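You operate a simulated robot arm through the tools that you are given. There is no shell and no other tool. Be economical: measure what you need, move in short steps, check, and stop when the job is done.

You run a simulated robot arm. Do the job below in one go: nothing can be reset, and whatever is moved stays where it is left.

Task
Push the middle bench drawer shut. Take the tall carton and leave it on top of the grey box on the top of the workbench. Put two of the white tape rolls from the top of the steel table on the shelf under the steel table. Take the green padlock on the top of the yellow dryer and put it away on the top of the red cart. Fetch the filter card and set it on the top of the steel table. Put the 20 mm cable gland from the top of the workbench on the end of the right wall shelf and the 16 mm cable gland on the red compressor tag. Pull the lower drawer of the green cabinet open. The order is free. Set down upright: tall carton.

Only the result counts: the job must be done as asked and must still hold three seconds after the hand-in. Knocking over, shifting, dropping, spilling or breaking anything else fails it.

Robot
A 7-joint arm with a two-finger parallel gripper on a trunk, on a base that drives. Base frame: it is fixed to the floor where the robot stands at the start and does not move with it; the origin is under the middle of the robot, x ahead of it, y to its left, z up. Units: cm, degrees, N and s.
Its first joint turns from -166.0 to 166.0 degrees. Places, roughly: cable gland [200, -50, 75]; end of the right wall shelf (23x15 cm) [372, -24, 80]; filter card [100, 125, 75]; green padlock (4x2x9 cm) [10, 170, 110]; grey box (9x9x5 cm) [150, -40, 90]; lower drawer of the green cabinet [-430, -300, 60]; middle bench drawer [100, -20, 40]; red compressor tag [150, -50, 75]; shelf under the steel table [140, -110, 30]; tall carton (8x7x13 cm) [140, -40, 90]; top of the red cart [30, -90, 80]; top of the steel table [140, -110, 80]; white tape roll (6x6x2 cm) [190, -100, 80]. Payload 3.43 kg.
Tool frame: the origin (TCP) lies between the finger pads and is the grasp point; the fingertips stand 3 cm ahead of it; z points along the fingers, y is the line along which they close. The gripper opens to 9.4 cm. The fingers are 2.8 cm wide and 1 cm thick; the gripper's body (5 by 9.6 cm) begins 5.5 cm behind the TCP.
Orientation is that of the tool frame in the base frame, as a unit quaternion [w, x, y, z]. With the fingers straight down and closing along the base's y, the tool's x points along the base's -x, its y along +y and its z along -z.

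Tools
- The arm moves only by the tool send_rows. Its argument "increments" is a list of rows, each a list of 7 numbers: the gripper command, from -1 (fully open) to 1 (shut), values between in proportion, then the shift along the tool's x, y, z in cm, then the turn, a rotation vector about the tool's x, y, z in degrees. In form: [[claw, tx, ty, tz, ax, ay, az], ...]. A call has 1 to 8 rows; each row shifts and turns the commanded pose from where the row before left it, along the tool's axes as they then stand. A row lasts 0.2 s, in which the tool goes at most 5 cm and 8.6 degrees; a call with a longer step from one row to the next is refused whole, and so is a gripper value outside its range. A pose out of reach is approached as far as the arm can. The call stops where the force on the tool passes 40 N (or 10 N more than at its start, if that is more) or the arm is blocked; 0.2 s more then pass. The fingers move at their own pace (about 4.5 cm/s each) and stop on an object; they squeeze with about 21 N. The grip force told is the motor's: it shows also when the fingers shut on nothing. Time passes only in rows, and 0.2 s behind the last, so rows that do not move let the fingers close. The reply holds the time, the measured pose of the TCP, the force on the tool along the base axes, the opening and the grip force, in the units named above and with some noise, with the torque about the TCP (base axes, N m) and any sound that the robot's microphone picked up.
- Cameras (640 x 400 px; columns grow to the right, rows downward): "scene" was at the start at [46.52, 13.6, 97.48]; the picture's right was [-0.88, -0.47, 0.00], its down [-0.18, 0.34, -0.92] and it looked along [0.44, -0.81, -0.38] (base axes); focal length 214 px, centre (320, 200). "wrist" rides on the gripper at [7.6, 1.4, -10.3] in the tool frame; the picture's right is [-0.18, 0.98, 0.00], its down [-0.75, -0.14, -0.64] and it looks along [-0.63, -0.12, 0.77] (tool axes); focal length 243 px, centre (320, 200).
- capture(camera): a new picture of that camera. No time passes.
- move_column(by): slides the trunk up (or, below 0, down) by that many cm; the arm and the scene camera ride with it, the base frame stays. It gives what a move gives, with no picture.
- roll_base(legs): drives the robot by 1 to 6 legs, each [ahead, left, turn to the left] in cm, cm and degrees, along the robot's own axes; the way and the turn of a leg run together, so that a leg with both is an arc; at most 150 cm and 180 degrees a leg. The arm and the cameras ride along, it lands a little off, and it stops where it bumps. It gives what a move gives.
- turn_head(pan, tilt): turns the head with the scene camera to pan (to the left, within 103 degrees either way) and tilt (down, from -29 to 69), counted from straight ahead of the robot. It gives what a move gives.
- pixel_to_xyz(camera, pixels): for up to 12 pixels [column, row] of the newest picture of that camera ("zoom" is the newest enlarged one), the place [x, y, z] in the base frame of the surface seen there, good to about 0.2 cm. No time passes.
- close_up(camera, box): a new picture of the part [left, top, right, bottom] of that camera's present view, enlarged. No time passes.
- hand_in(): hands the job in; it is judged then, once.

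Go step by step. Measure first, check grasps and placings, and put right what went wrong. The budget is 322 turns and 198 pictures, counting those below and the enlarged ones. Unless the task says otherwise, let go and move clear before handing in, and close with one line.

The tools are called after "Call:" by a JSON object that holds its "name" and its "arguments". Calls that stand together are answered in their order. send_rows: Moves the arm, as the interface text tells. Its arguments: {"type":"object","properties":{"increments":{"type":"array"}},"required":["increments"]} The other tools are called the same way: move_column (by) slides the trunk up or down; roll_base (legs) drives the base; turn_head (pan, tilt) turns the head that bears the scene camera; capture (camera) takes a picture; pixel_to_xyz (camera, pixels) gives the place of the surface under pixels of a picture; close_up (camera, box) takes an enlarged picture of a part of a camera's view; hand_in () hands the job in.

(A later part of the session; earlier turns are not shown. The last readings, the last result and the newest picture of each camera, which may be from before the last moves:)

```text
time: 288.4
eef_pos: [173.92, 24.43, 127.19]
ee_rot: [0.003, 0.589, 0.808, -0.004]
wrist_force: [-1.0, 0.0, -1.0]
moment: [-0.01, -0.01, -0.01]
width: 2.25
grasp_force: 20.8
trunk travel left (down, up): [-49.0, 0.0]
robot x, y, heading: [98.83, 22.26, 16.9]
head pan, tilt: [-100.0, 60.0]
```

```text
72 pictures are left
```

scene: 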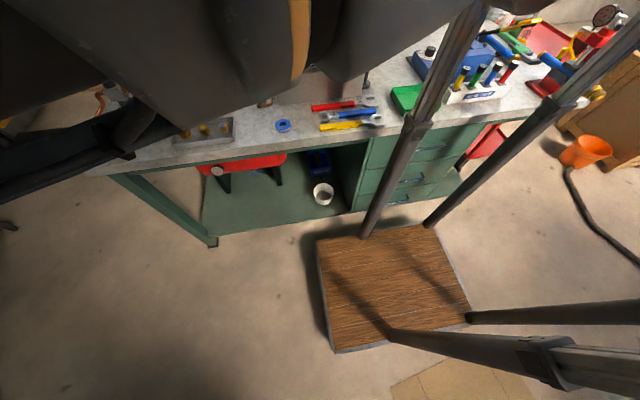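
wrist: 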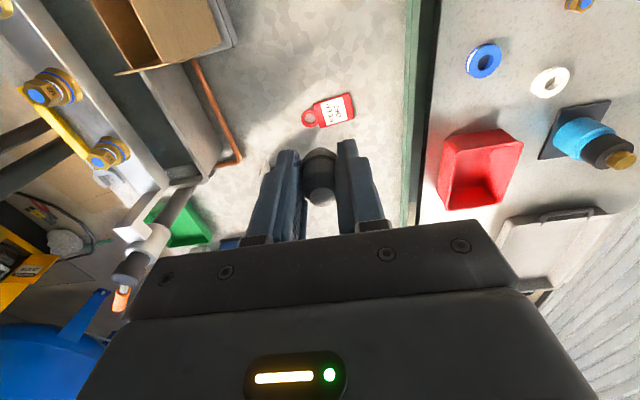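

Straightened, everything upright. Moving 10 cm closer sideways, then swinging the arm around to the right in an arc.

Call:
{"name": "roll_base", "arguments": {"legs": [[0, -10, 0]]}}

Call:
{"name": "send_rows", "arguments": {"increments": [[1, -4.5, -2, 0, 0, 0, 0], [1, -4.5, -2, 0, 0, 0, 0], [1, -4.5, -2, 0, 0, 0, 0], [1, -4.5, -2, 0, 0, 0, 0], [1, -3, -4, 0, 0, 0, 0], [1, -3, -4, 0, 0, 0, 0], [1, -3, -4, 0, 0, 0, 0], [1, -3, -4, 0, 0, 0, 0]]}}

Call:
{"name": "send_rows", "arguments": {"increments": [[1, -3, -4, 0, 0, 0, 0], [1, -2, -4.5, 0, 0, 0, 0], [1, -2, -4.5, 0, 0, 0, 0], [1, -2, -4.5, 0, 0, 0, 0], [1, -2, -4.5, 0, 0, 0, 0], [1, -2, -4.5, 0, 0, 0, 0], [1, -4, -2, 0, 0, 0, 0], [1, -4, -2, 0, 0, 0, 0]]}}

Call:
{"name": "capture", "arguments": {"camera": "scene"}}

```text
time: 289.6
eef_pos: [176.85, 14.89, 127.08]
ee_rot: [0.005, 0.588, 0.809, -0.004]
wrist_force: [0.7, 0.3, 0.2]
moment: [0.04, 0.03, 0.02]
width: 2.27
grasp_force: 20.8
trunk travel left (down, up): [-49.0, 0.0]
robot x, y, heading: [102.06, 12.89, 17.4]
head pan, tilt: [-100.0, 60.0]
```

```text
time: 291.4
eef_pos: [163.46, -20.89, 127.68]
ee_rot: [0.003, 0.588, 0.809, -0.004]
wrist_force: [0.3, 0.4, -0.1]
moment: [-0.04, 0.01, 0.01]
width: 2.22
grasp_force: 20.8
trunk travel left (down, up): [-49.0, 0.0]
robot x, y, heading: [101.8, 12.81, 17.3]
head pan, tilt: [-100.0, 60.0]
```

```text
time: 293.2
eef_pos: [140.68, -50.49, 127.76]
ee_rot: [0.004, 0.589, 0.808, -0.004]
wrist_force: [0.9, 0.9, 0.8]
moment: [0.0, 0.05, 0.02]
width: 2.27
grasp_force: 20.8
trunk travel left (down, up): [-49.0, 0.0]
robot x, y, heading: [102.15, 12.86, 17.3]
head pan, tilt: [-100.0, 60.0]
```

```text
71 pictures are left
```

scene: 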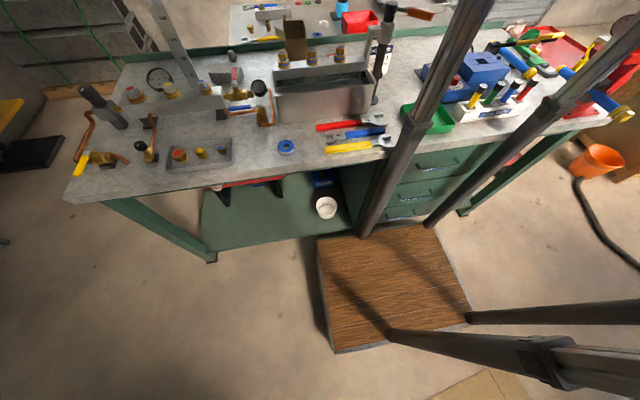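

Call:
{"name": "turn_head", "arguments": {"pan": -103, "tilt": 25}}

Call:
{"name": "capture", "arguments": {"camera": "scene"}}

Call:
{"name": "capture", "arguments": {"camera": "wrist"}}

```text
time: 294.2
eef_pos: [140.71, -50.36, 127.71]
ee_rot: [0.003, 0.587, 0.809, -0.004]
wrist_force: [-0.4, 0.0, -0.9]
moment: [-0.03, 0.04, -0.02]
width: 2.25
grasp_force: 21.6
trunk travel left (down, up): [-49.0, 0.0]
robot x, y, heading: [101.92, 12.81, 17.6]
head pan, tilt: [-103.0, 25.0]
```

```text
70 pictures are left
```

scene: 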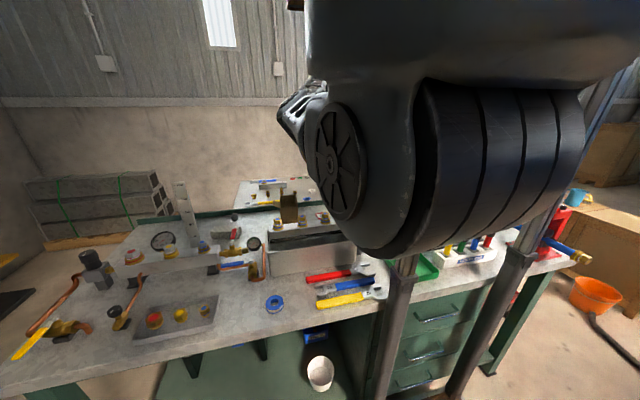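

```text
69 pictures are left
```

wrist: 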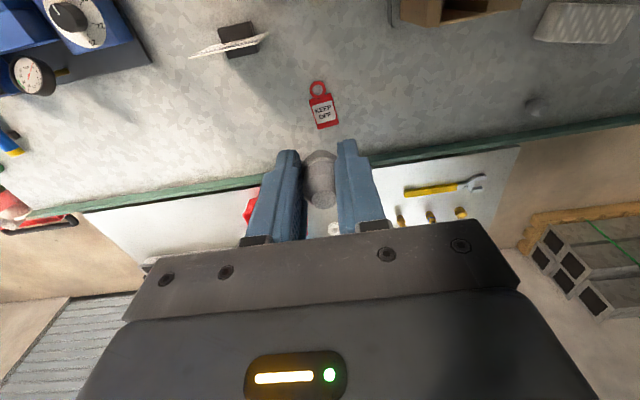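

Tag at wrist (323,112). Querying elbow spots, then moving over the tag.

Call:
{"name": "pixel_to_xyz", "arguments": {"camera": "scene", "pixels": [[292, 115], [310, 92], [325, 130], [345, 170], [320, 60], [295, 205], [310, 250]]}}

Call:
{"name": "send_rows", "arguments": {"increments": [[1, -4, -0.4, 0, 0, 0, 0], [1, -4.2, -0.4, 0, 0, 0, 0], [1, -4, -0.35, 0, 0, 0, 0], [1, 0, 0, 4, 0, 0, 0], [1, 0, 0, 4, 0, 0, 0], [1, 0, 0, 4, 0, 0, 0]]}}

Call:
{"name": "capture", "arguments": {"camera": "scene"}}

Call:
{"name": "capture", "arguments": {"camera": "wrist"}}

```text
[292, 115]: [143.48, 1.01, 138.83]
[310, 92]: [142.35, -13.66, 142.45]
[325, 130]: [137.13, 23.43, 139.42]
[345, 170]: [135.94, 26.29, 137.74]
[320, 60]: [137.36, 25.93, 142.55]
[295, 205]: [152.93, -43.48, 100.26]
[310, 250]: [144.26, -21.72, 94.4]
```

```text
time: 295.6
eef_pos: [141.34, -53.28, 115.64]
ee_rot: [0.004, 0.588, 0.809, -0.004]
wrist_force: [0.3, 0.0, 0.0]
moment: [-0.02, 0.02, -0.03]
width: 2.26
grasp_force: 21.1
out of reach, approached as far as the arm can: row 1, 2, 3
trunk travel left (down, up): [-49.0, 0.0]
robot x, y, heading: [101.85, 13.0, 17.4]
head pan, tilt: [-103.0, 25.0]
```

```text
68 pictures are left
```

scene: 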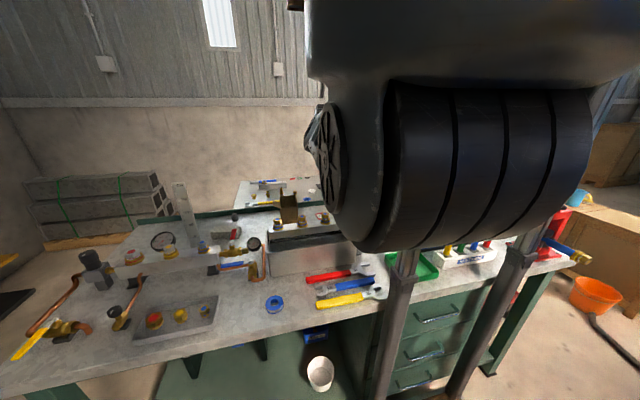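

```text
67 pictures are left
```

wrist: 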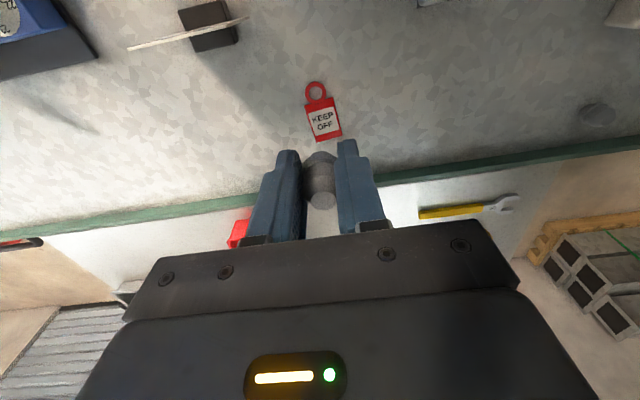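

Elbow stays high here (z≈139) but outward reach is limited at this height; lowering should help. Trying toward the tag while descending a bit.

Call:
{"name": "send_rows", "arguments": {"increments": [[1, -2.5, -0.2, 3, 0, 0, 0], [1, -2.5, -0.2, 3, 0, 0, 0], [1, -2.3, -0.2, 2, 0, 0, 0], [1, -2, -0.2, 0, 0, 0, 0]]}}

Call:
{"name": "capture", "arguments": {"camera": "scene"}}

```text
time: 296.6
eef_pos: [142.36, -53.25, 108.68]
ee_rot: [0.004, 0.589, 0.808, -0.003]
wrist_force: [-0.3, -0.4, -0.6]
moment: [-0.01, 0.03, 0.01]
width: 2.29
grasp_force: 21.0
out of reach, approached as far as the arm can: row 1, 2, 3, 4
trunk travel left (down, up): [-49.0, 0.0]
robot x, y, heading: [102.03, 12.84, 17.5]
head pan, tilt: [-103.0, 25.0]
```

```text
66 pictures are left
```

scene: 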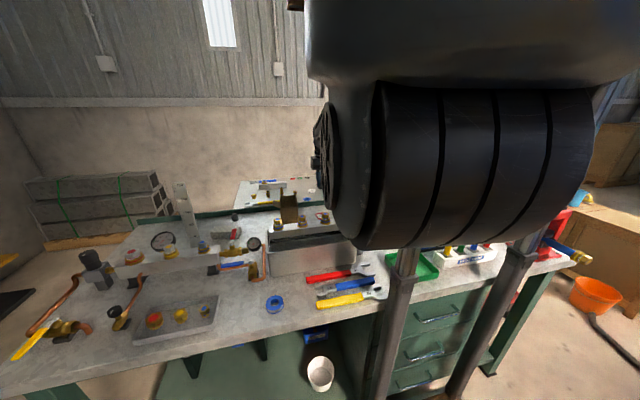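

The arm posture is folded (first joint not rotated). I'll unfold it by extending forward to a larger radius and swing back extended.

Call:
{"name": "send_rows", "arguments": {"increments": [[1, 0, 0, -4.5, 0, 0, 0], [1, 0, 0, -4.5, 0, 0, 0], [1, 0, 0, -4.5, 0, 0, 0], [1, 0, 0, -4.5, 0, 0, 0], [1, 2.1, 4.4, 0, 0, 0, 0], [1, 2.1, 4.4, 0, 0, 0, 0], [1, 2.1, 4.4, 0, 0, 0, 0], [1, 2.1, 4.4, 0, 0, 0, 0]]}}

Call:
{"name": "send_rows", "arguments": {"increments": [[1, 2.1, 4.4, 0, 0, 0, 0], [1, 2.1, 4.4, 0, 0, 0, 0], [1, 2.1, 4.4, 0, 0, 0, 0], [1, 2.1, 4.4, 0, 0, 0, 0], [1, 2.1, 4.4, 0, 0, 0, 0], [1, 2.1, 4.4, 0, 0, 0, 0], [1, 2.1, 4.4, 0, 0, 0, 0], [1, 2.1, 4.4, 0, 0, 0, 0]]}}

Call:
{"name": "turn_head", "arguments": {"pan": -60, "tilt": 30}}

Call:
{"name": "capture", "arguments": {"camera": "scene"}}

```text
time: 298.4
eef_pos: [156.35, -39.56, 126.54]
ee_rot: [0.004, 0.588, 0.809, -0.004]
wrist_force: [0.3, -0.5, -0.3]
moment: [-0.02, -0.02, -0.03]
width: 2.28
grasp_force: 21.0
out of reach, approached as far as the arm can: row 2, 4
trunk travel left (down, up): [-49.0, 0.0]
robot x, y, heading: [101.79, 12.71, 17.3]
head pan, tilt: [-103.0, 25.0]
```

```text
time: 300.2
eef_pos: [184.9, -12.85, 126.27]
ee_rot: [0.004, 0.588, 0.809, -0.004]
wrist_force: [-0.3, 0.0, -0.7]
moment: [0.02, 0.02, 0.01]
width: 2.25
grasp_force: 20.6
trunk travel left (down, up): [-49.0, 0.0]
robot x, y, heading: [102.23, 13.13, 17.0]
head pan, tilt: [-103.0, 25.0]
```

```text
time: 301.3
eef_pos: [184.89, -12.84, 126.32]
ee_rot: [0.004, 0.588, 0.809, -0.004]
wrist_force: [1.1, 0.3, -0.3]
moment: [-0.05, 0.01, -0.05]
width: 2.26
grasp_force: 21.2
trunk travel left (down, up): [-49.0, 0.0]
robot x, y, heading: [102.19, 13.15, 17.0]
head pan, tilt: [-60.0, 30.0]
```

```text
65 pictures are left
```

scene: 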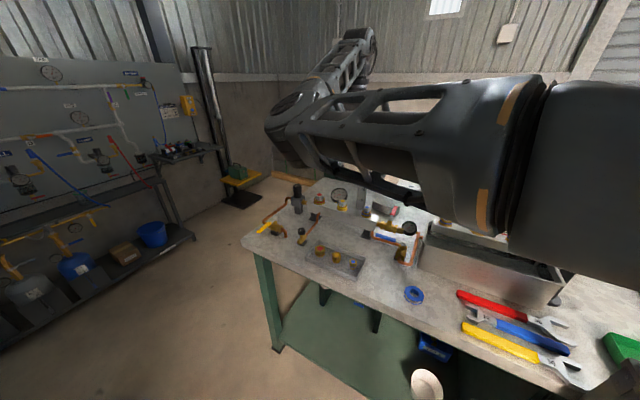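

Now swinging right at extended radius.

Call:
{"name": "send_rows", "arguments": {"increments": [[1, -4.2, -2.5, 0, 0, 0, 0], [1, -4.2, -2.5, 0, 0, 0, 0], [1, -4.2, -2.5, 0, 0, 0, 0], [1, -4.2, -3, 0, 0, 0, 0], [1, -2.6, -4, 0, 0, 0, 0], [1, -2.6, -4, 0, 0, 0, 0], [1, -2.6, -4, 0, 0, 0, 0], [1, -2.6, -4, 0, 0, 0, 0]]}}

Call:
{"name": "send_rows", "arguments": {"increments": [[1, -2.6, -4, 0, 0, 0, 0], [1, -2, -4.5, 0, 0, 0, 0], [1, -1.5, -4.7, 0, 0, 0, 0], [1, -1, -4.8, 0, 0, 0, 0], [1, -1, -4.8, 0, 0, 0, 0], [1, 0, -4, 0, 0, 0, 0]]}}

Call:
{"name": "turn_head", "arguments": {"pan": -95, "tilt": 25}}

Call:
{"name": "capture", "arguments": {"camera": "scene"}}

```text
refused: row 4 steps farther than a row can; nothing moved
```

```text
time: 302.7
eef_pos: [161.76, -28.64, 126.36]
ee_rot: [0.004, 0.587, 0.809, -0.004]
wrist_force: [0.7, -0.2, -0.3]
moment: [0.0, 0.01, 0.0]
width: 2.27
grasp_force: 20.5
trunk travel left (down, up): [-49.0, 0.0]
robot x, y, heading: [102.16, 13.07, 17.4]
head pan, tilt: [-60.0, 30.0]
```

```text
time: 303.7
eef_pos: [161.77, -28.58, 126.39]
ee_rot: [0.004, 0.589, 0.808, -0.004]
wrist_force: [-0.5, -0.2, 0.4]
moment: [-0.03, 0.01, 0.01]
width: 2.27
grasp_force: 20.9
trunk travel left (down, up): [-49.0, 0.0]
robot x, y, heading: [102.05, 12.82, 17.1]
head pan, tilt: [-95.0, 25.0]
```

```text
64 pictures are left
```

scene: 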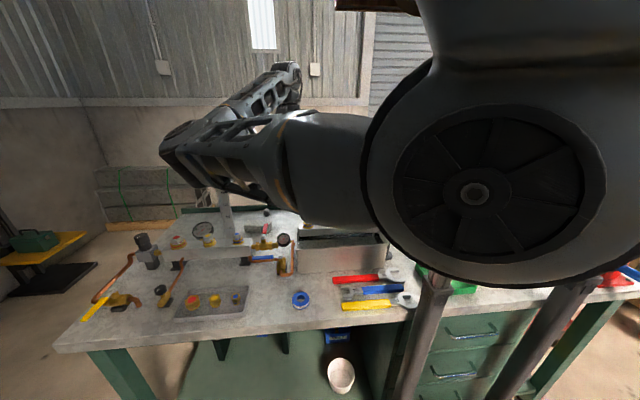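

Only the second part ran; extending outward now at this azimuth before swinging further.

Call:
{"name": "send_rows", "arguments": {"increments": [[1, -4.6, 0, 0, 0, 0, 0], [1, -4.6, 0, 0, 0, 0, 0], [1, -4.6, -0.5, 0, 0, 0, 0], [1, -4.6, -1, 0, 0, 0, 0], [1, -4, -2, 0, 0, 0, 0]]}}

Call:
{"name": "capture", "arguments": {"camera": "scene"}}

```text
time: 304.9
eef_pos: [163.38, -46.87, 127.0]
ee_rot: [0.007, 0.592, 0.806, -0.004]
wrist_force: [-1.9, 0.5, 1.0]
moment: [0.04, -0.18, 0.01]
width: 2.26
grasp_force: 21.2
out of reach, approached as far as the arm can: row 4, 5
trunk travel left (down, up): [-49.0, 0.0]
robot x, y, heading: [102.0, 12.85, 17.1]
head pan, tilt: [-95.0, 25.0]
```

```text
63 pictures are left
```

scene: 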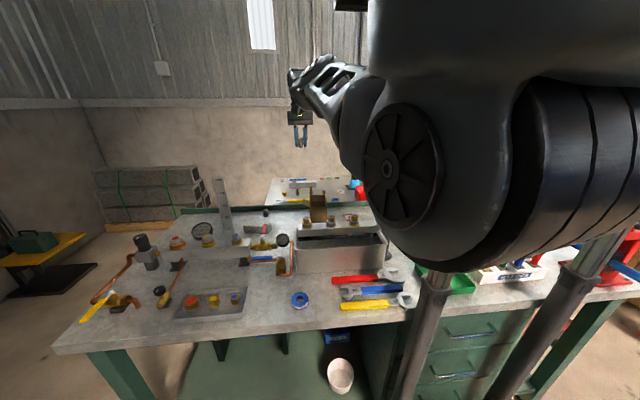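

The arm is now extended; reach at this height is ~85 cm. Swinging along toward the tag at slightly lower height.

Call:
{"name": "send_rows", "arguments": {"increments": [[1, 0, -2, 3, 0, 0, 0], [1, 0, -2, 3, 0, 0, 0], [1, -0.8, -4.5, 0, 0, 0, 0], [1, -0.8, -4.5, 0, 0, 0, 0], [1, -0.8, -4.5, 0, 0, 0, 0], [1, -0.8, -4.5, 0, 0, 0, 0]]}}

Call:
{"name": "capture", "arguments": {"camera": "scene"}}

Call:
{"name": "capture", "arguments": {"camera": "wrist"}}

```text
time: 306.3
eef_pos: [143.85, -53.43, 120.86]
ee_rot: [0.004, 0.587, 0.809, -0.004]
wrist_force: [0.0, -0.5, -0.4]
moment: [0.01, 0.01, 0.03]
width: 2.25
grasp_force: 20.8
out of reach, approached as far as the arm can: row 2, 3, 4, 5, 6
trunk travel left (down, up): [-49.0, 0.0]
robot x, y, heading: [101.89, 13.0, 17.3]
head pan, tilt: [-95.0, 25.0]
```

```text
62 pictures are left
```

scene: 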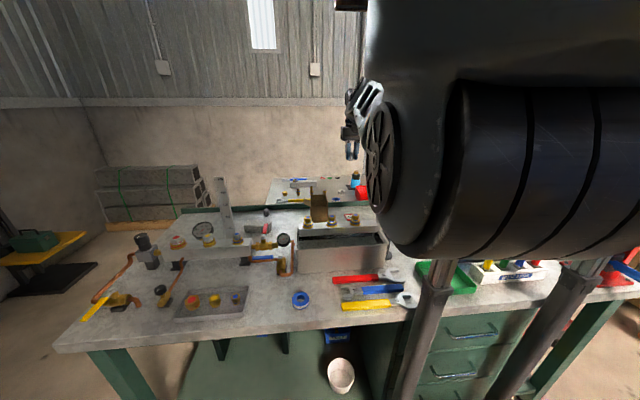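

```text
61 pictures are left
```

wrist: 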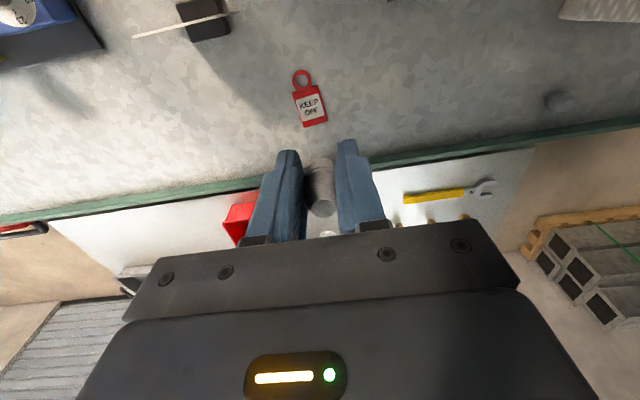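

Sideways reach is too limited. Better plan: face the bench and use a fully extended, straight arm (no elbow sag). Bringing the arm forward again and driving back to a facing pose at u≈142.

Call:
{"name": "send_rows", "arguments": {"increments": [[1, 2.8, 4, 0, 0, 0, 0], [1, 2.8, 4, 0, 0, 0, 0], [1, 2.8, 4, 0, 0, 0, 0], [1, 2.8, 4, 0, 0, 0, 0], [1, 2.8, 4, 0, 0, 0, 0], [1, 2.8, 4, 0, 0, 0, 0], [1, 2.8, 4, -0.5, 0, 0, 0], [1, 2.8, 4, -0.5, 0, 0, 0]]}}

Call:
{"name": "send_rows", "arguments": {"increments": [[1, 2.8, 4, 0, 0, 0, 0], [1, 2.8, 4, 0, 0, 0, 0], [1, 2.8, 4, 0, 0, 0, 0], [1, 2.8, 4, 0, 0, 0, 0], [1, 2.8, 2, 0, 0, 0, 0]]}}

Call:
{"name": "roll_base", "arguments": {"legs": [[0, 17, 0], [41, 0, 0], [0, 0, -90.3]]}}

Call:
{"name": "turn_head", "arguments": {"pan": 0, "tilt": 40}}

Call:
{"name": "capture", "arguments": {"camera": "scene"}}

```text
time: 308.1
eef_pos: [174.72, -40.46, 122.8]
ee_rot: [0.003, 0.588, 0.809, -0.003]
wrist_force: [0.5, 0.3, 0.6]
moment: [-0.01, -0.01, -0.01]
width: 2.23
grasp_force: 21.1
out of reach, approached as far as the arm can: row 1, 2, 3, 4, 5, 6, 7, 8
trunk travel left (down, up): [-49.0, 0.0]
robot x, y, heading: [102.1, 12.93, 17.3]
head pan, tilt: [-95.0, 25.0]
```

```text
time: 309.3
eef_pos: [191.03, -24.93, 122.99]
ee_rot: [0.003, 0.589, 0.808, -0.004]
wrist_force: [-0.1, -0.4, -0.3]
moment: [0.03, -0.02, -0.02]
width: 2.26
grasp_force: 21.0
out of reach, approached as far as the arm can: row 1, 2, 3, 4, 5
trunk travel left (down, up): [-49.0, 0.0]
robot x, y, heading: [102.01, 13.14, 17.1]
head pan, tilt: [-95.0, 25.0]
```

```text
time: 316.8
eef_pos: [97.65, -47.46, 122.99]
ee_rot: [-0.001, 0.988, 0.154, -0.005]
wrist_force: [-0.7, -0.2, 0.4]
moment: [0.0, 0.01, 0.0]
width: 2.28
grasp_force: 21.0
trunk travel left (down, up): [-49.0, 0.0]
robot x, y, heading: [135.79, 41.5, -73.3]
head pan, tilt: [-95.0, 25.0]
```

```text
time: 318.5
eef_pos: [97.74, -47.46, 122.99]
ee_rot: [-0.001, 0.988, 0.154, -0.005]
wrist_force: [0.3, -0.4, -0.3]
moment: [-0.02, -0.01, 0.02]
width: 2.24
grasp_force: 20.8
trunk travel left (down, up): [-49.0, 0.0]
robot x, y, heading: [135.88, 41.37, -73.2]
head pan, tilt: [0.0, 40.0]
```

```text
60 pictures are left
```

scene: 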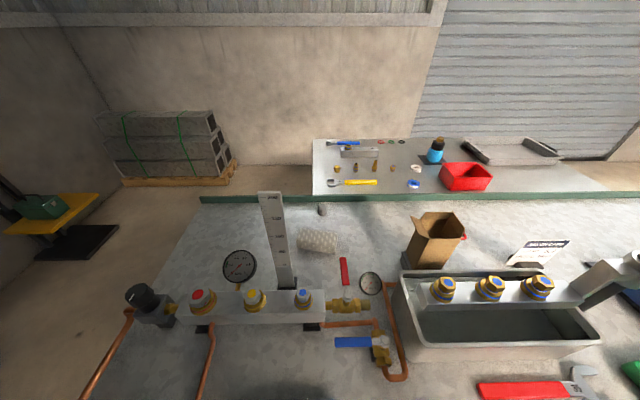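

Bench intact. Moving the base 5 cm forward and swinging the extended arm over the tag.

Call:
{"name": "roll_base", "arguments": {"legs": [[5, 0, 0]]}}

Call:
{"name": "send_rows", "arguments": {"increments": [[1, 4.4, 2.33, 0, 0, 0, 0], [1, 4.4, 2.33, 0, 0, 0, 0], [1, 4.4, 2.33, 0, 0, 0, 0], [1, 4.4, 2.33, 0, 0, 0, 0], [1, 4.4, 2.33, 0, 0, 0, 0], [1, 4.4, 2.33, 0, 0, 0, 0], [1, 4.4, 2.33, 0, 0, 0, 0], [1, 4.4, 2.33, 0, 0, 0, 0]]}}

Call:
{"name": "capture", "arguments": {"camera": "scene"}}

Call:
{"name": "capture", "arguments": {"camera": "wrist"}}

```text
time: 319.4
eef_pos: [99.2, -52.06, 122.91]
ee_rot: [0.0, 0.988, 0.155, -0.005]
wrist_force: [0.1, 0.2, 0.6]
moment: [-0.05, 0.0, 0.01]
width: 2.25
grasp_force: 20.8
trunk travel left (down, up): [-49.0, 0.0]
robot x, y, heading: [137.67, 36.87, -73.0]
head pan, tilt: [0.0, 40.0]
```

```text
time: 321.2
eef_pos: [133.9, -67.5, 123.32]
ee_rot: [-0.002, 0.988, 0.152, -0.004]
wrist_force: [-1.6, -0.3, -0.6]
moment: [-0.01, -0.04, -0.02]
width: 2.24
grasp_force: 20.7
out of reach, approached as far as the arm can: row 1, 2, 3, 4, 5, 6, 7
trunk travel left (down, up): [-49.0, 0.0]
robot x, y, heading: [137.71, 36.62, -72.7]
head pan, tilt: [0.0, 40.0]
```

```text
59 pictures are left
```

scene: 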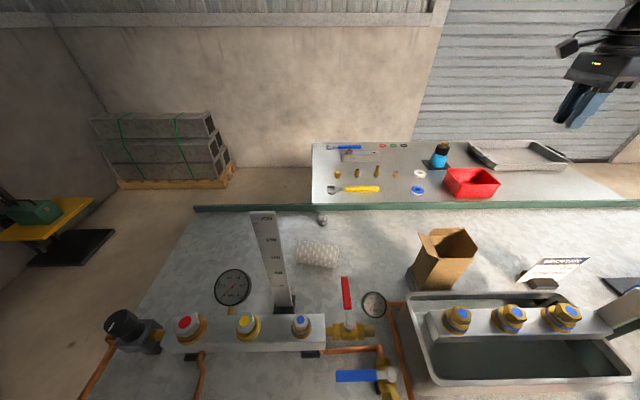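

```text
58 pictures are left
```

wrist: 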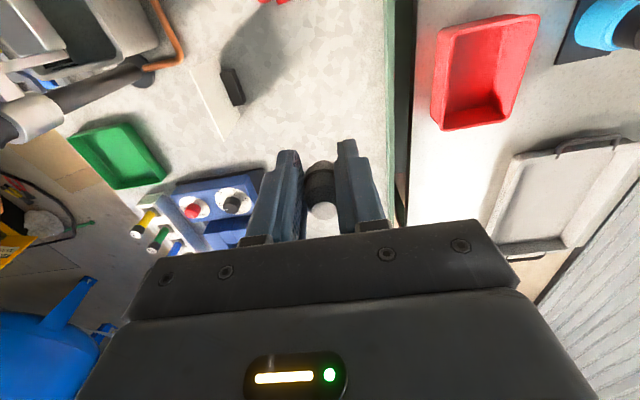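

The arm is now in an elbow-high configuration (arm out of view above). Moving over the tag and lowering partway.

Call:
{"name": "send_rows", "arguments": {"increments": [[1, 3.5, -0.65, 0, 0, 0, 0], [1, 3.5, -0.65, 0, 0, 0, 0], [1, 3.6, -0.65, 0, 0, 0, 0], [1, 0, 0, 4, 0, 0, 0], [1, 0, 0, 4, 0, 0, 0], [1, 0, 0, 4, 0, 0, 0]]}}

Call:
{"name": "turn_head", "arguments": {"pan": -10, "tilt": 25}}

Call:
{"name": "capture", "arguments": {"camera": "scene"}}

```text
time: 322.6
eef_pos: [143.12, -68.52, 111.57]
ee_rot: [-0.001, 0.988, 0.154, -0.004]
wrist_force: [0.6, 0.2, -0.3]
moment: [0.0, 0.0, 0.01]
width: 2.27
grasp_force: 20.7
out of reach, approached as far as the arm can: row 1, 2, 3, 5
trunk travel left (down, up): [-49.0, 0.0]
robot x, y, heading: [137.53, 36.99, -73.1]
head pan, tilt: [0.0, 40.0]
```

```text
time: 323.4
eef_pos: [143.18, -68.6, 111.7]
ee_rot: [-0.001, 0.988, 0.153, -0.004]
wrist_force: [0.8, -0.6, -0.5]
moment: [-0.02, -0.01, -0.01]
width: 2.27
grasp_force: 21.4
trunk travel left (down, up): [-49.0, 0.0]
robot x, y, heading: [137.89, 36.98, -72.9]
head pan, tilt: [-10.0, 25.0]
```

```text
57 pictures are left
```

scene: 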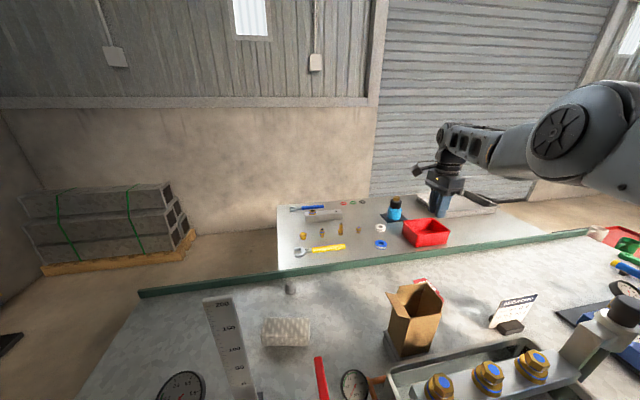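

Great: the elbow is now high and to the right. Measuring its height and aligning over the tag.

Call:
{"name": "pixel_to_xyz", "arguments": {"camera": "scene", "pixels": [[560, 130], [540, 165], [510, 165], [600, 185], [470, 150], [440, 190]]}}

Call:
{"name": "send_rows", "arguments": {"increments": [[1, 1.0, -2.9, 2, 0, 0, 0], [1, 1.0, -2.9, 2, 0, 0, 0], [1, 0, 0, 3, 0, 0, 0]]}}

Call:
{"name": "capture", "arguments": {"camera": "scene"}}

Call:
{"name": "capture", "arguments": {"camera": "wrist"}}

```text
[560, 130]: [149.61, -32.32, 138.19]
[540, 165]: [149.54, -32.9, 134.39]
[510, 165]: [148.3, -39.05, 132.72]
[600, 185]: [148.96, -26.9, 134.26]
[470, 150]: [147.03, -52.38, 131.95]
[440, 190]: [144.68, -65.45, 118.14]
```

```text
time: 324.1
eef_pos: [142.91, -67.91, 104.21]
ee_rot: [-0.001, 0.988, 0.154, -0.004]
wrist_force: [0.2, 0.9, 0.0]
moment: [0.02, -0.01, 0.0]
width: 2.26
grasp_force: 20.8
out of reach, approached as far as the arm can: row 1, 2
trunk travel left (down, up): [-49.0, 0.0]
robot x, y, heading: [137.6, 36.58, -73.2]
head pan, tilt: [-10.0, 25.0]
```

```text
56 pictures are left
```

scene: 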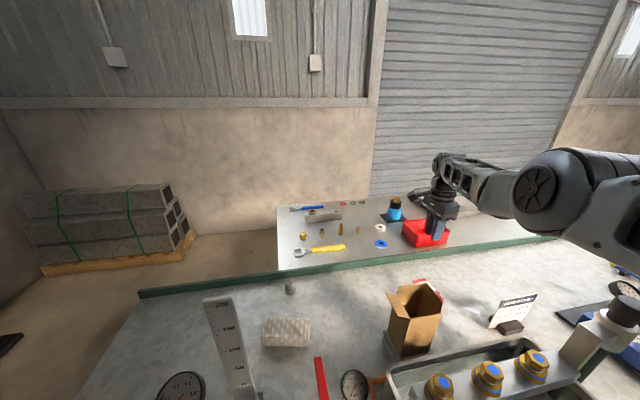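

```text
55 pictures are left
```

wrist: 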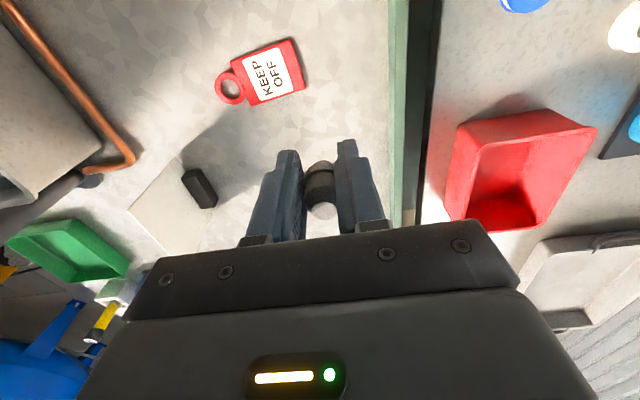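

Call:
{"name": "send_rows", "arguments": {"increments": [[1, 1.1, -2.6, 0, 0, 0, 0], [1, 1.1, -2.5, 0, 0, 0, 0], [1, 0, 0, 0, 0, 0, 0]]}}

Call:
{"name": "send_rows", "arguments": {"increments": [[1, 0, 0, 3, 0, 0, 0], [1, 0, 0, 3, 0, 0, 0]]}}

Call:
{"name": "capture", "arguments": {"camera": "scene"}}

Call:
{"name": "capture", "arguments": {"camera": "wrist"}}

```text
time: 324.9
eef_pos: [143.19, -67.45, 103.14]
ee_rot: [-0.001, 0.988, 0.153, -0.004]
wrist_force: [-0.4, 0.6, 0.7]
moment: [0.03, -0.03, -0.01]
width: 2.25
grasp_force: 21.3
out of reach, approached as far as the arm can: row 1, 2
trunk travel left (down, up): [-49.0, 0.0]
robot x, y, heading: [137.43, 36.67, -73.1]
head pan, tilt: [-10.0, 25.0]
```

```text
time: 325.6
eef_pos: [143.24, -66.16, 97.62]
ee_rot: [-0.001, 0.988, 0.154, -0.005]
wrist_force: [-0.3, 0.7, 0.2]
moment: [0.0, -0.02, 0.0]
width: 2.26
grasp_force: 21.1
out of reach, approached as far as the arm can: row 1, 2
trunk travel left (down, up): [-49.0, 0.0]
robot x, y, heading: [137.29, 36.9, -73.1]
head pan, tilt: [-10.0, 25.0]
```

```text
54 pictures are left
```

scene: 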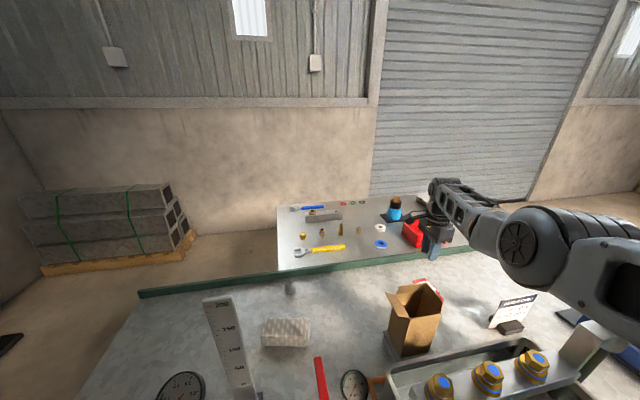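

```text
53 pictures are left
```

wrist: 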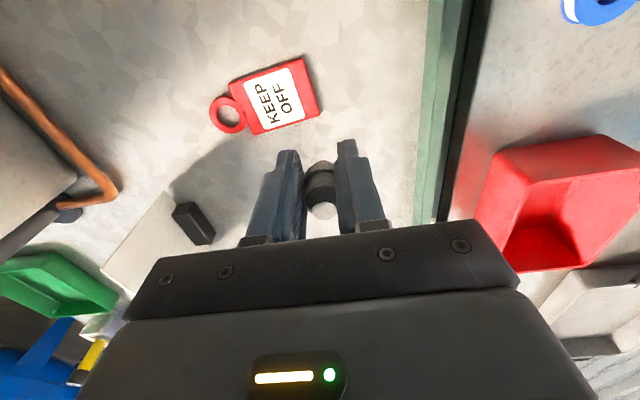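

Call:
{"name": "pixel_to_xyz", "arguments": {"camera": "scene", "pixels": [[520, 250], [500, 250], [485, 240], [530, 285], [560, 270], [580, 310], [532, 365], [465, 215]]}}

```text
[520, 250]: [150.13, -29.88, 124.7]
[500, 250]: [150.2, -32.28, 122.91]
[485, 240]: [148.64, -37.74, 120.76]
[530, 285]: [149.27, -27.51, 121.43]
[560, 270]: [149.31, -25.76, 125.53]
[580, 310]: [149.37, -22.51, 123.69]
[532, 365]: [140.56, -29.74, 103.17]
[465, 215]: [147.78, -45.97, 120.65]
```

Elbow bottom is ≈118 at TCP z 97.6 – well above the fittings (104). Backing the base 4 cm puts the straight arm over the tag.

Call:
{"name": "roll_base", "arguments": {"legs": [[-4, 0, 0]]}}

Call:
{"name": "send_rows", "arguments": {"increments": [[1, 1.2, 0.2, 0, 0, 0, 0], [1, 0, 0, 1.5, 0, 0, 0], [1, 0, 0, 1.5, 0, 0, 0]]}}

Call:
{"name": "capture", "arguments": {"camera": "scene"}}

Call:
{"name": "capture", "arguments": {"camera": "wrist"}}

```text
time: 326.4
eef_pos: [142.05, -62.38, 97.45]
ee_rot: [-0.002, 0.988, 0.154, -0.004]
wrist_force: [0.7, -0.3, -0.9]
moment: [0.01, -0.01, 0.03]
width: 2.27
grasp_force: 21.4
trunk travel left (down, up): [-49.0, 0.0]
robot x, y, heading: [136.69, 40.37, -73.0]
head pan, tilt: [-10.0, 25.0]
```

```text
time: 327.2
eef_pos: [143.11, -61.68, 94.57]
ee_rot: [0.0, 0.988, 0.153, -0.005]
wrist_force: [0.0, 0.0, 0.3]
moment: [0.0, 0.01, 0.02]
width: 2.24
grasp_force: 21.1
out of reach, approached as far as the arm can: row 3
trunk travel left (down, up): [-49.0, 0.0]
robot x, y, heading: [136.09, 40.99, -73.1]
head pan, tilt: [-10.0, 25.0]
```

```text
52 pictures are left
```

scene: 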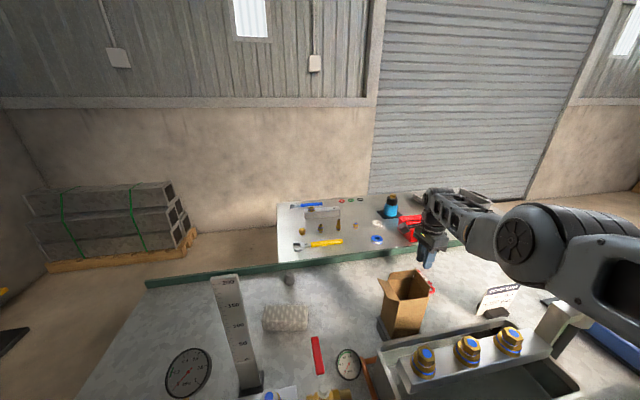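

```text
51 pictures are left
```

wrist: 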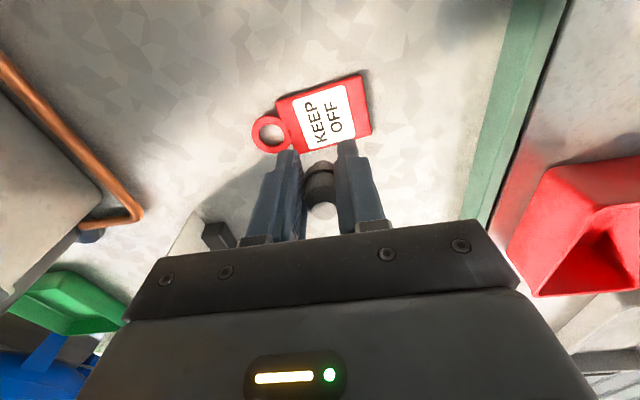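

Close. Nudging the base 2 cm forward and lowering to contact.

Call:
{"name": "roll_base", "arguments": {"legs": [[2.5, 0, 0]]}}

Call:
{"name": "send_rows", "arguments": {"increments": [[1, 0, 0, 1.5, 0, 0, 0], [1, 0, 0, 1.5, 0, 0, 0], [1, 0, 0, 0, 0, 0, 0]]}}

```text
time: 328.0
eef_pos: [144.01, -64.08, 94.56]
ee_rot: [0.0, 0.988, 0.154, -0.005]
wrist_force: [0.1, 0.3, 0.2]
moment: [0.0, 0.02, -0.01]
width: 2.23
grasp_force: 21.5
trunk travel left (down, up): [-49.0, 0.0]
robot x, y, heading: [136.83, 38.25, -73.2]
head pan, tilt: [-10.0, 25.0]
```

```text
time: 328.8
eef_pos: [143.84, -63.28, 91.92]
ee_rot: [-0.001, 0.988, 0.153, -0.005]
wrist_force: [-0.5, 0.4, -0.2]
moment: [0.0, 0.02, 0.0]
width: 2.24
grasp_force: 20.7
out of reach, approached as far as the arm can: row 1, 2
trunk travel left (down, up): [-49.0, 0.0]
robot x, y, heading: [137.47, 37.99, -73.0]
head pan, tilt: [-10.0, 25.0]
```

Call:
{"name": "send_rows", "arguments": {"increments": [[1, -0.4, 0, 1.2, 0, 0, 0], [1, 0, 0, 0.8, 0, 0, 0], [1, 0, 0, 0, 0, 0, 0]]}}

Call:
{"name": "capture", "arguments": {"camera": "wrist"}}

```text
time: 329.6
eef_pos: [143.45, -62.72, 90.32]
ee_rot: [0.0, 0.988, 0.153, -0.005]
wrist_force: [-0.5, 0.1, -0.4]
moment: [0.01, 0.01, -0.01]
width: 2.24
grasp_force: 21.0
out of reach, approached as far as the arm can: row 1
trunk travel left (down, up): [-49.0, 0.0]
robot x, y, heading: [137.1, 37.89, -72.8]
head pan, tilt: [-10.0, 25.0]
```

```text
50 pictures are left
```

wrist: 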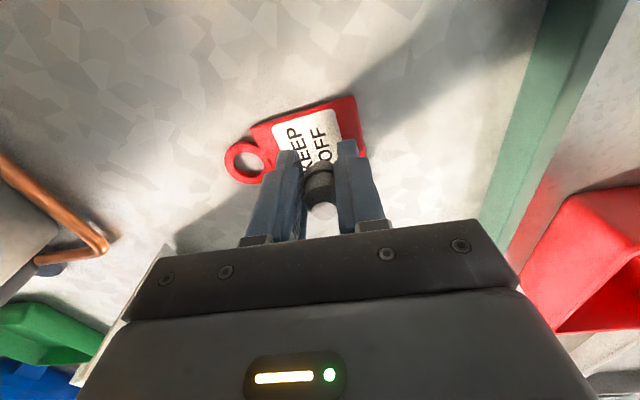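

Over the plate centre. Last bit down until contact, then release and rise.

Call:
{"name": "send_rows", "arguments": {"increments": [[1, 0, 0, 0.5, 0, 0, 0], [1, 0, 0, 0.4, 0, 0, 0], [1, 0, 0, 0.3, 0, 0, 0], [1, 0, 0, 0, 0, 0, 0]]}}

Call:
{"name": "send_rows", "arguments": {"increments": [[0.3, 0, 0, 0, 0, 0, 0], [-0.2, 0, 0, 0, 0, 0, 0], [-0.2, 0, 0, 0, 0, 0, 0], [-0.2, 0, 0, -2, 0, 0, 0], [-0.2, 0, 0, -4, 0, 0, 0], [-0.2, 0, 0, -4, 0, 0, 0]]}}

Call:
{"name": "capture", "arguments": {"camera": "wrist"}}

```text
time: 330.6
eef_pos: [143.51, -62.51, 89.7]
ee_rot: [-0.001, 0.988, 0.153, -0.005]
wrist_force: [-0.9, -0.3, -0.2]
moment: [0.0, 0.0, 0.01]
width: 2.25
grasp_force: 21.1
out of reach, approached as far as the arm can: row 1
trunk travel left (down, up): [-49.0, 0.0]
robot x, y, heading: [137.13, 38.05, -73.0]
head pan, tilt: [-10.0, 25.0]
```

```text
time: 332.0
eef_pos: [143.71, -62.68, 99.47]
ee_rot: [-0.001, 0.988, 0.154, -0.004]
wrist_force: [0.3, -0.6, 0.8]
moment: [0.05, 0.03, 0.0]
width: 5.65
grasp_force: 0.1
trunk travel left (down, up): [-49.0, 0.0]
robot x, y, heading: [137.0, 38.05, -73.1]
head pan, tilt: [-10.0, 25.0]
```

```text
49 pictures are left
```

wrist: 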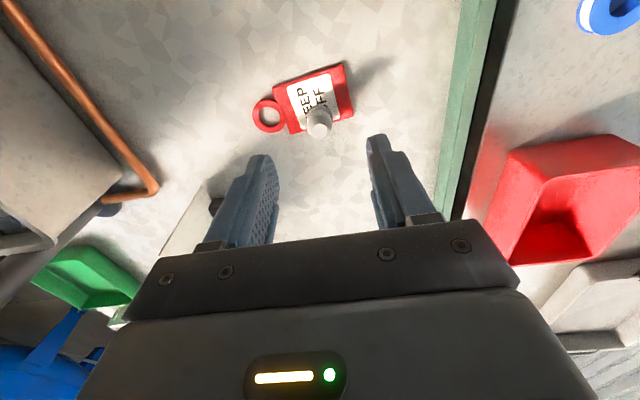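

The 16 mm gland stands on the tag. Raising and retracting the arm.

Call:
{"name": "send_rows", "arguments": {"increments": [[-0.2, 0, 0, -4.5, 0, 0, 0], [-0.2, 0, 0, -4.5, 0, 0, 0], [-0.2, 0, 0, -4.5, 0, 0, 0], [-0.2, 0, 0, -4.5, 0, 0, 0], [-0.2, 0, 0, -4.5, 0, 0, 0], [-0.2, -1, -4.5, 0, 0, 0, 0], [-0.2, -1, -4.5, 0, 0, 0, 0], [-0.2, -1, -4.5, 0, 0, 0, 0]]}}

Call:
{"name": "send_rows", "arguments": {"increments": [[-0.2, -1, -4.5, 0, 0, 0, 0], [-0.2, -1, -4.5, 0, 0, 0, 0], [-0.2, -1, -4.5, 0, 0, 0, 0]]}}

Call:
{"name": "turn_head", "arguments": {"pan": -5, "tilt": 40}}

Call:
{"name": "capture", "arguments": {"camera": "scene"}}

```text
time: 333.8
eef_pos: [136.88, -50.71, 121.91]
ee_rot: [-0.001, 0.988, 0.153, -0.004]
wrist_force: [-0.5, -0.3, 0.4]
moment: [-0.03, -0.01, 0.01]
width: 5.63
grasp_force: 0.2
trunk travel left (down, up): [-49.0, 0.0]
robot x, y, heading: [136.99, 38.34, -73.0]
head pan, tilt: [-10.0, 25.0]
```

```text
time: 334.6
eef_pos: [130.08, -38.71, 122.13]
ee_rot: [-0.001, 0.988, 0.154, -0.004]
wrist_force: [0.4, 0.7, 0.0]
moment: [0.05, 0.02, -0.01]
width: 5.65
grasp_force: 0.0
trunk travel left (down, up): [-49.0, 0.0]
robot x, y, heading: [136.75, 37.74, -73.0]
head pan, tilt: [-10.0, 25.0]
```

```text
time: 335.4
eef_pos: [129.9, -38.72, 122.12]
ee_rot: [-0.001, 0.988, 0.154, -0.005]
wrist_force: [-0.6, -0.1, 0.0]
moment: [0.0, 0.01, 0.01]
width: 5.67
grasp_force: 0.0
trunk travel left (down, up): [-49.0, 0.0]
robot x, y, heading: [137.0, 38.02, -73.3]
head pan, tilt: [-5.0, 40.0]
```

```text
48 pictures are left
```

scene: 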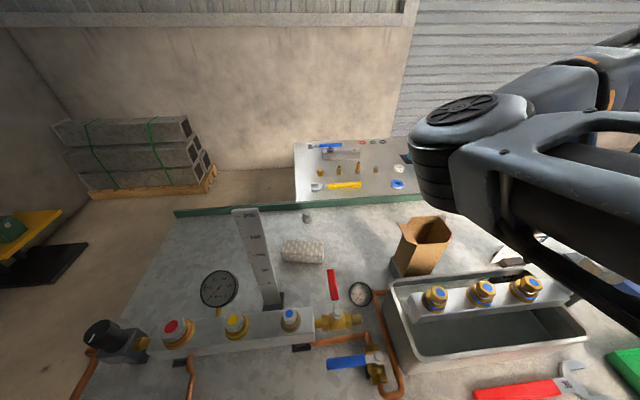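

Everything intact. Turning around to face the left table with the filter card.

Call:
{"name": "roll_base", "arguments": {"legs": [[-6, 0, 0], [0, 0, 180], [0, 5, 0]]}}

Call:
{"name": "turn_head", "arguments": {"pan": -5, "tilt": 40}}

Call:
{"name": "capture", "arguments": {"camera": "scene"}}

```text
time: 344.2
eef_pos: [138.23, 119.08, 122.12]
ee_rot: [0.005, -0.149, 0.989, 0.0]
wrist_force: [-0.3, -0.3, -0.2]
moment: [-0.01, -0.03, 0.01]
width: 5.65
grasp_force: 0.0
trunk travel left (down, up): [-49.0, 0.0]
robot x, y, heading: [129.89, 42.5, 106.5]
head pan, tilt: [-5.0, 40.0]
```

```text
time: 344.8
eef_pos: [138.23, 119.01, 122.14]
ee_rot: [0.004, -0.149, 0.989, -0.001]
wrist_force: [-0.1, 1.0, 0.1]
moment: [-0.03, -0.02, 0.0]
width: 5.62
grasp_force: 0.1
trunk travel left (down, up): [-49.0, 0.0]
robot x, y, heading: [130.6, 42.51, 106.8]
head pan, tilt: [-5.0, 40.0]
```

```text
47 pictures are left
```

scene: 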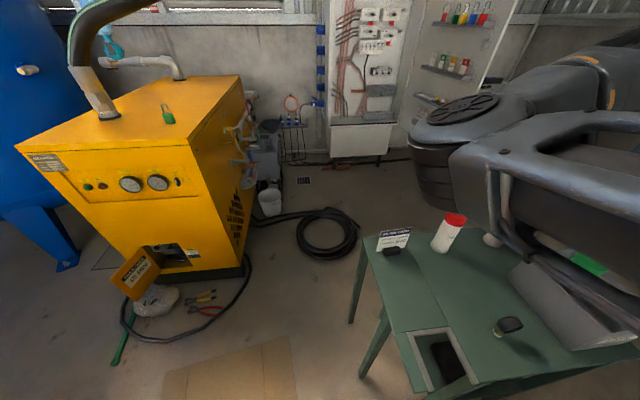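

The filter card is at (393,240), padlock at (167,117). Zooming/measuring.

Call:
{"name": "close_up", "arguments": {"camera": "scene", "box": [355, 205, 435, 265]}}

Call:
{"name": "pixel_to_xyz", "arguments": {"camera": "scene", "pixels": [[380, 233], [409, 230], [382, 247], [400, 247], [393, 252], [395, 240], [445, 240], [370, 255], [168, 118], [166, 108], [169, 123], [135, 140]]}}

```text
6.67 times, centred on (395, 235) of scene
```

zoom: 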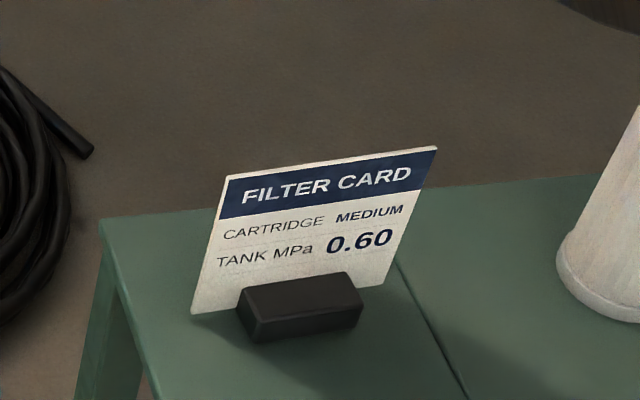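

```text
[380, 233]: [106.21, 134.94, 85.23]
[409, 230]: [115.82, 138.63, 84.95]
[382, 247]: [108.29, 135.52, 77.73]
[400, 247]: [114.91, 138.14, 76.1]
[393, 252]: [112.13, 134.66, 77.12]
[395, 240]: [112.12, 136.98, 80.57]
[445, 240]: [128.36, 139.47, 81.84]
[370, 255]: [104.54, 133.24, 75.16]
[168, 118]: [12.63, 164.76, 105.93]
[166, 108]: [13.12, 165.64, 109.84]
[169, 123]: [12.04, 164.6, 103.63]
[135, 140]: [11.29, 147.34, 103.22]
```

Card centre ≈(111,136.8), top z≈86, turned 21°. Moving closer and placing the hand above it.

Call:
{"name": "roll_base", "arguments": {"legs": [[0, -5, 0], [10, 0, 0]]}}

Call:
{"name": "send_rows", "arguments": {"increments": [[-0.2, 4.2, 2.5, 0, 0, 0, -4], [-0.2, 4.2, 2.5, 0, 0, 0, 0], [-0.2, 4.2, 2.5, 0, 0, 0, 0], [-0.2, 4.2, 2.5, 0, 0, 0, 0], [-0.2, 4.2, 2.5, 0, 0, 0, 0], [-0.2, 4.2, 2.5, 0, 0, 0, 0], [-0.2, 0, 0, 4.5, 0, 0, 0], [-0.2, 0, 0, 4.5, 0, 0, 0]]}}

Call:
{"name": "capture", "arguments": {"camera": "wrist"}}

```text
time: 346.5
eef_pos: [140.09, 129.98, 122.18]
ee_rot: [0.005, -0.15, 0.989, 0.0]
wrist_force: [-0.4, -0.3, 0.1]
moment: [0.01, 0.0, -0.02]
width: 5.66
grasp_force: 0.1
trunk travel left (down, up): [-49.0, 0.0]
robot x, y, heading: [132.57, 53.82, 106.4]
head pan, tilt: [-5.0, 40.0]
```

```text
time: 348.3
eef_pos: [111.36, 135.25, 112.78]
ee_rot: [0.004, -0.185, 0.983, 0.0]
wrist_force: [-0.4, 0.2, -0.1]
moment: [0.05, 0.01, -0.01]
width: 5.64
grasp_force: 0.1
trunk travel left (down, up): [-49.0, 0.0]
robot x, y, heading: [132.81, 53.28, 106.5]
head pan, tilt: [-5.0, 40.0]
```

```text
45 pictures are left
```

wrist: 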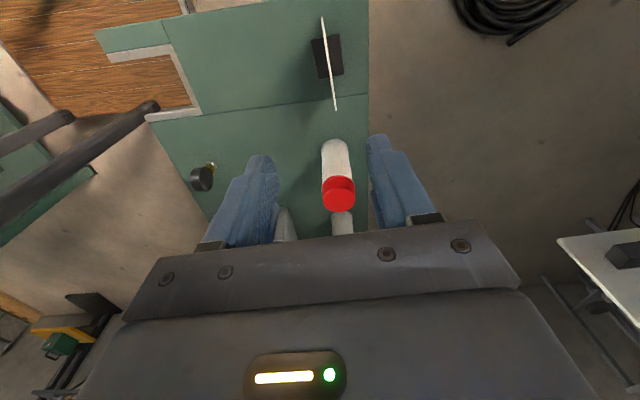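

Call:
{"name": "pixel_to_xyz", "arguments": {"camera": "wrist", "pixels": [[323, 22], [329, 60], [334, 104], [315, 55], [340, 55], [338, 190]]}}

```text
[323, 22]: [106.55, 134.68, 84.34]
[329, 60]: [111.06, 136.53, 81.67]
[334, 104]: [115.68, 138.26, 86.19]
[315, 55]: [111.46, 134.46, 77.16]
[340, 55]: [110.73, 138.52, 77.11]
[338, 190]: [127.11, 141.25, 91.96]
```

Aligned. Lowering over the card and gripping.

Call:
{"name": "send_rows", "arguments": {"increments": [[-0.2, -0.2, 1.25, 4.5, 0, 0, 0], [-0.2, 0, 0, 5, 0, 0, 0], [-0.2, 0, 0, 5, 0, 0, 0], [-0.2, 0, 0, 5, 0, 0, 0], [-0.2, 0, 0, 4.5, 0, 0, 0], [-0.2, 0, 0, 3.3, 0, 0, 0], [-0.2, 0, 0, 0, 0, 0, 0]]}}

Call:
{"name": "send_rows", "arguments": {"increments": [[1, 0, 0, 0, 0, 0, 0], [1, 0, 0, 0, 0, 0, 0], [1, 0, 0, 0, 0, 0, 0], [1, 0, 0, 0, 0, 0, 0], [1, 0, 0, -0.5, 0, 0, 0], [1, 0, 0, -1.5, 0, 0, 0], [1, 0, 0, -3, 0, 0, 0]]}}

Call:
{"name": "capture", "arguments": {"camera": "wrist"}}

```text
time: 349.9
eef_pos: [111.43, 136.4, 85.36]
ee_rot: [0.004, -0.183, 0.983, -0.001]
wrist_force: [0.6, 0.1, -0.1]
moment: [-0.01, 0.01, 0.02]
width: 5.65
grasp_force: 0.1
trunk travel left (down, up): [-49.0, 0.0]
robot x, y, heading: [132.42, 53.22, 106.5]
head pan, tilt: [-5.0, 40.0]
```

```text
time: 351.5
eef_pos: [111.31, 136.46, 90.49]
ee_rot: [0.004, -0.184, 0.983, -0.002]
wrist_force: [-0.5, -0.3, -0.7]
moment: [-0.02, 0.01, 0.0]
width: 0.73
grasp_force: 21.4
trunk travel left (down, up): [-49.0, 0.0]
robot x, y, heading: [132.61, 53.5, 106.5]
head pan, tilt: [-5.0, 40.0]
```

```text
44 pictures are left
```

wrist: 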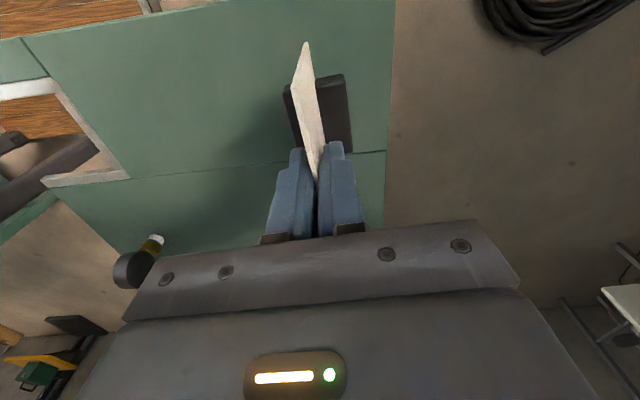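

The card is held upright. Raising and compacting, then driving round to the steel table's end.

Call:
{"name": "send_rows", "arguments": {"increments": [[1, 0, 0, -4.5, 0, 0, 0], [1, 0, 0, -4.5, 0, 0, 0], [1, 0, 0, -4.5, 0, 0, 0], [1, 0, 0, -4.5, 0, 0, 0], [1, 0, 0, -4.5, 0, 0, 0], [1, 0, 0, -4.5, 0, 0, 0], [1, 0, 0, -4.5, 0, 0, 0]]}}

Call:
{"name": "send_rows", "arguments": {"increments": [[1, -2.6, -3.2, 0, 0, 0, 0], [1, -2.6, -3.2, 0, 0, 0, 0], [1, -2.6, -3.2, 0, 0, 0, 0], [1, -2.6, -3.2, 0, 0, 0, 0], [1, -2.6, -3.2, 0, 0, 0, 0], [1, -2.6, -3.2, 0, 0, 0, 0]]}}

Call:
{"name": "roll_base", "arguments": {"legs": [[-14, 0, 0], [0, 0, -90], [103, 0, 0], [0, 0, -90]]}}

Call:
{"name": "roll_base", "arguments": {"legs": [[85, 0, 0], [81, 0, 0], [0, 0, -89.5]]}}

Call:
{"name": "turn_head", "arguments": {"pan": 0, "tilt": 45}}

Call:
{"name": "capture", "arguments": {"camera": "scene"}}

```text
time: 353.1
eef_pos: [110.98, 136.3, 121.93]
ee_rot: [0.005, -0.183, 0.983, -0.001]
wrist_force: [0.7, -0.6, -1.6]
moment: [-0.03, 0.0, 0.01]
width: 0.69
grasp_force: 21.1
trunk travel left (down, up): [-49.0, 0.0]
robot x, y, heading: [132.53, 53.34, 106.6]
head pan, tilt: [-5.0, 40.0]
```

```text
time: 354.5
eef_pos: [132.49, 124.19, 122.28]
ee_rot: [0.005, -0.185, 0.983, -0.001]
wrist_force: [-0.1, 1.3, -1.5]
moment: [0.01, 0.0, -0.03]
width: 0.7
grasp_force: 20.6
trunk travel left (down, up): [-49.0, 0.0]
robot x, y, heading: [132.87, 53.26, 106.8]
head pan, tilt: [-5.0, 40.0]
```

```text
time: 357.4
eef_pos: [168.2, 106.54, 122.09]
ee_rot: [0.003, 0.026, 1.0, -0.001]
wrist_force: [0.8, 0.6, -0.5]
moment: [0.02, -0.01, -0.01]
width: 0.7
grasp_force: 21.0
trunk travel left (down, up): [-49.0, 0.0]
robot x, y, heading: [139.24, 41.9, 82.5]
head pan, tilt: [-5.0, 40.0]
stopped in leg 2: the robot was blocked; the commanded pose is now the measured one
```

```text
time: 359.8
eef_pos: [169.0, 132.26, 122.16]
ee_rot: [0.004, -0.011, 1.0, -0.002]
wrist_force: [1.2, -0.7, -0.3]
moment: [0.0, 0.0, -0.02]
width: 0.68
grasp_force: 21.3
trunk travel left (down, up): [-49.0, 0.0]
robot x, y, heading: [144.78, 65.29, 86.4]
head pan, tilt: [-5.0, 40.0]
stopped in leg 1: the robot was blocked; the commanded pose is now the measured one
```

```text
time: 360.5
eef_pos: [168.96, 132.22, 122.02]
ee_rot: [0.003, -0.011, 1.0, -0.002]
wrist_force: [0.0, 0.8, -0.8]
moment: [0.03, 0.01, -0.01]
width: 0.69
grasp_force: 20.5
trunk travel left (down, up): [-49.0, 0.0]
robot x, y, heading: [144.63, 65.3, 86.7]
head pan, tilt: [0.0, 45.0]
```

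```text
43 pictures are left
```

scene: 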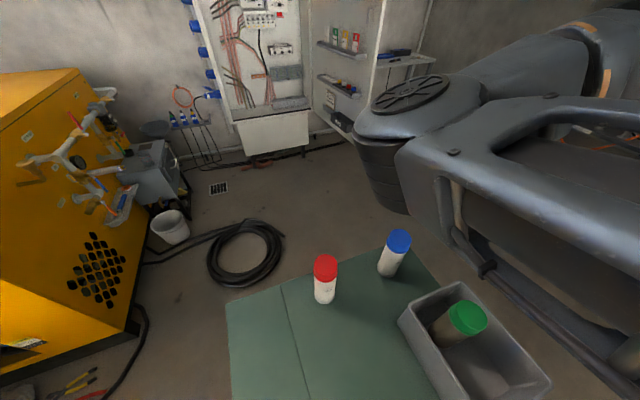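

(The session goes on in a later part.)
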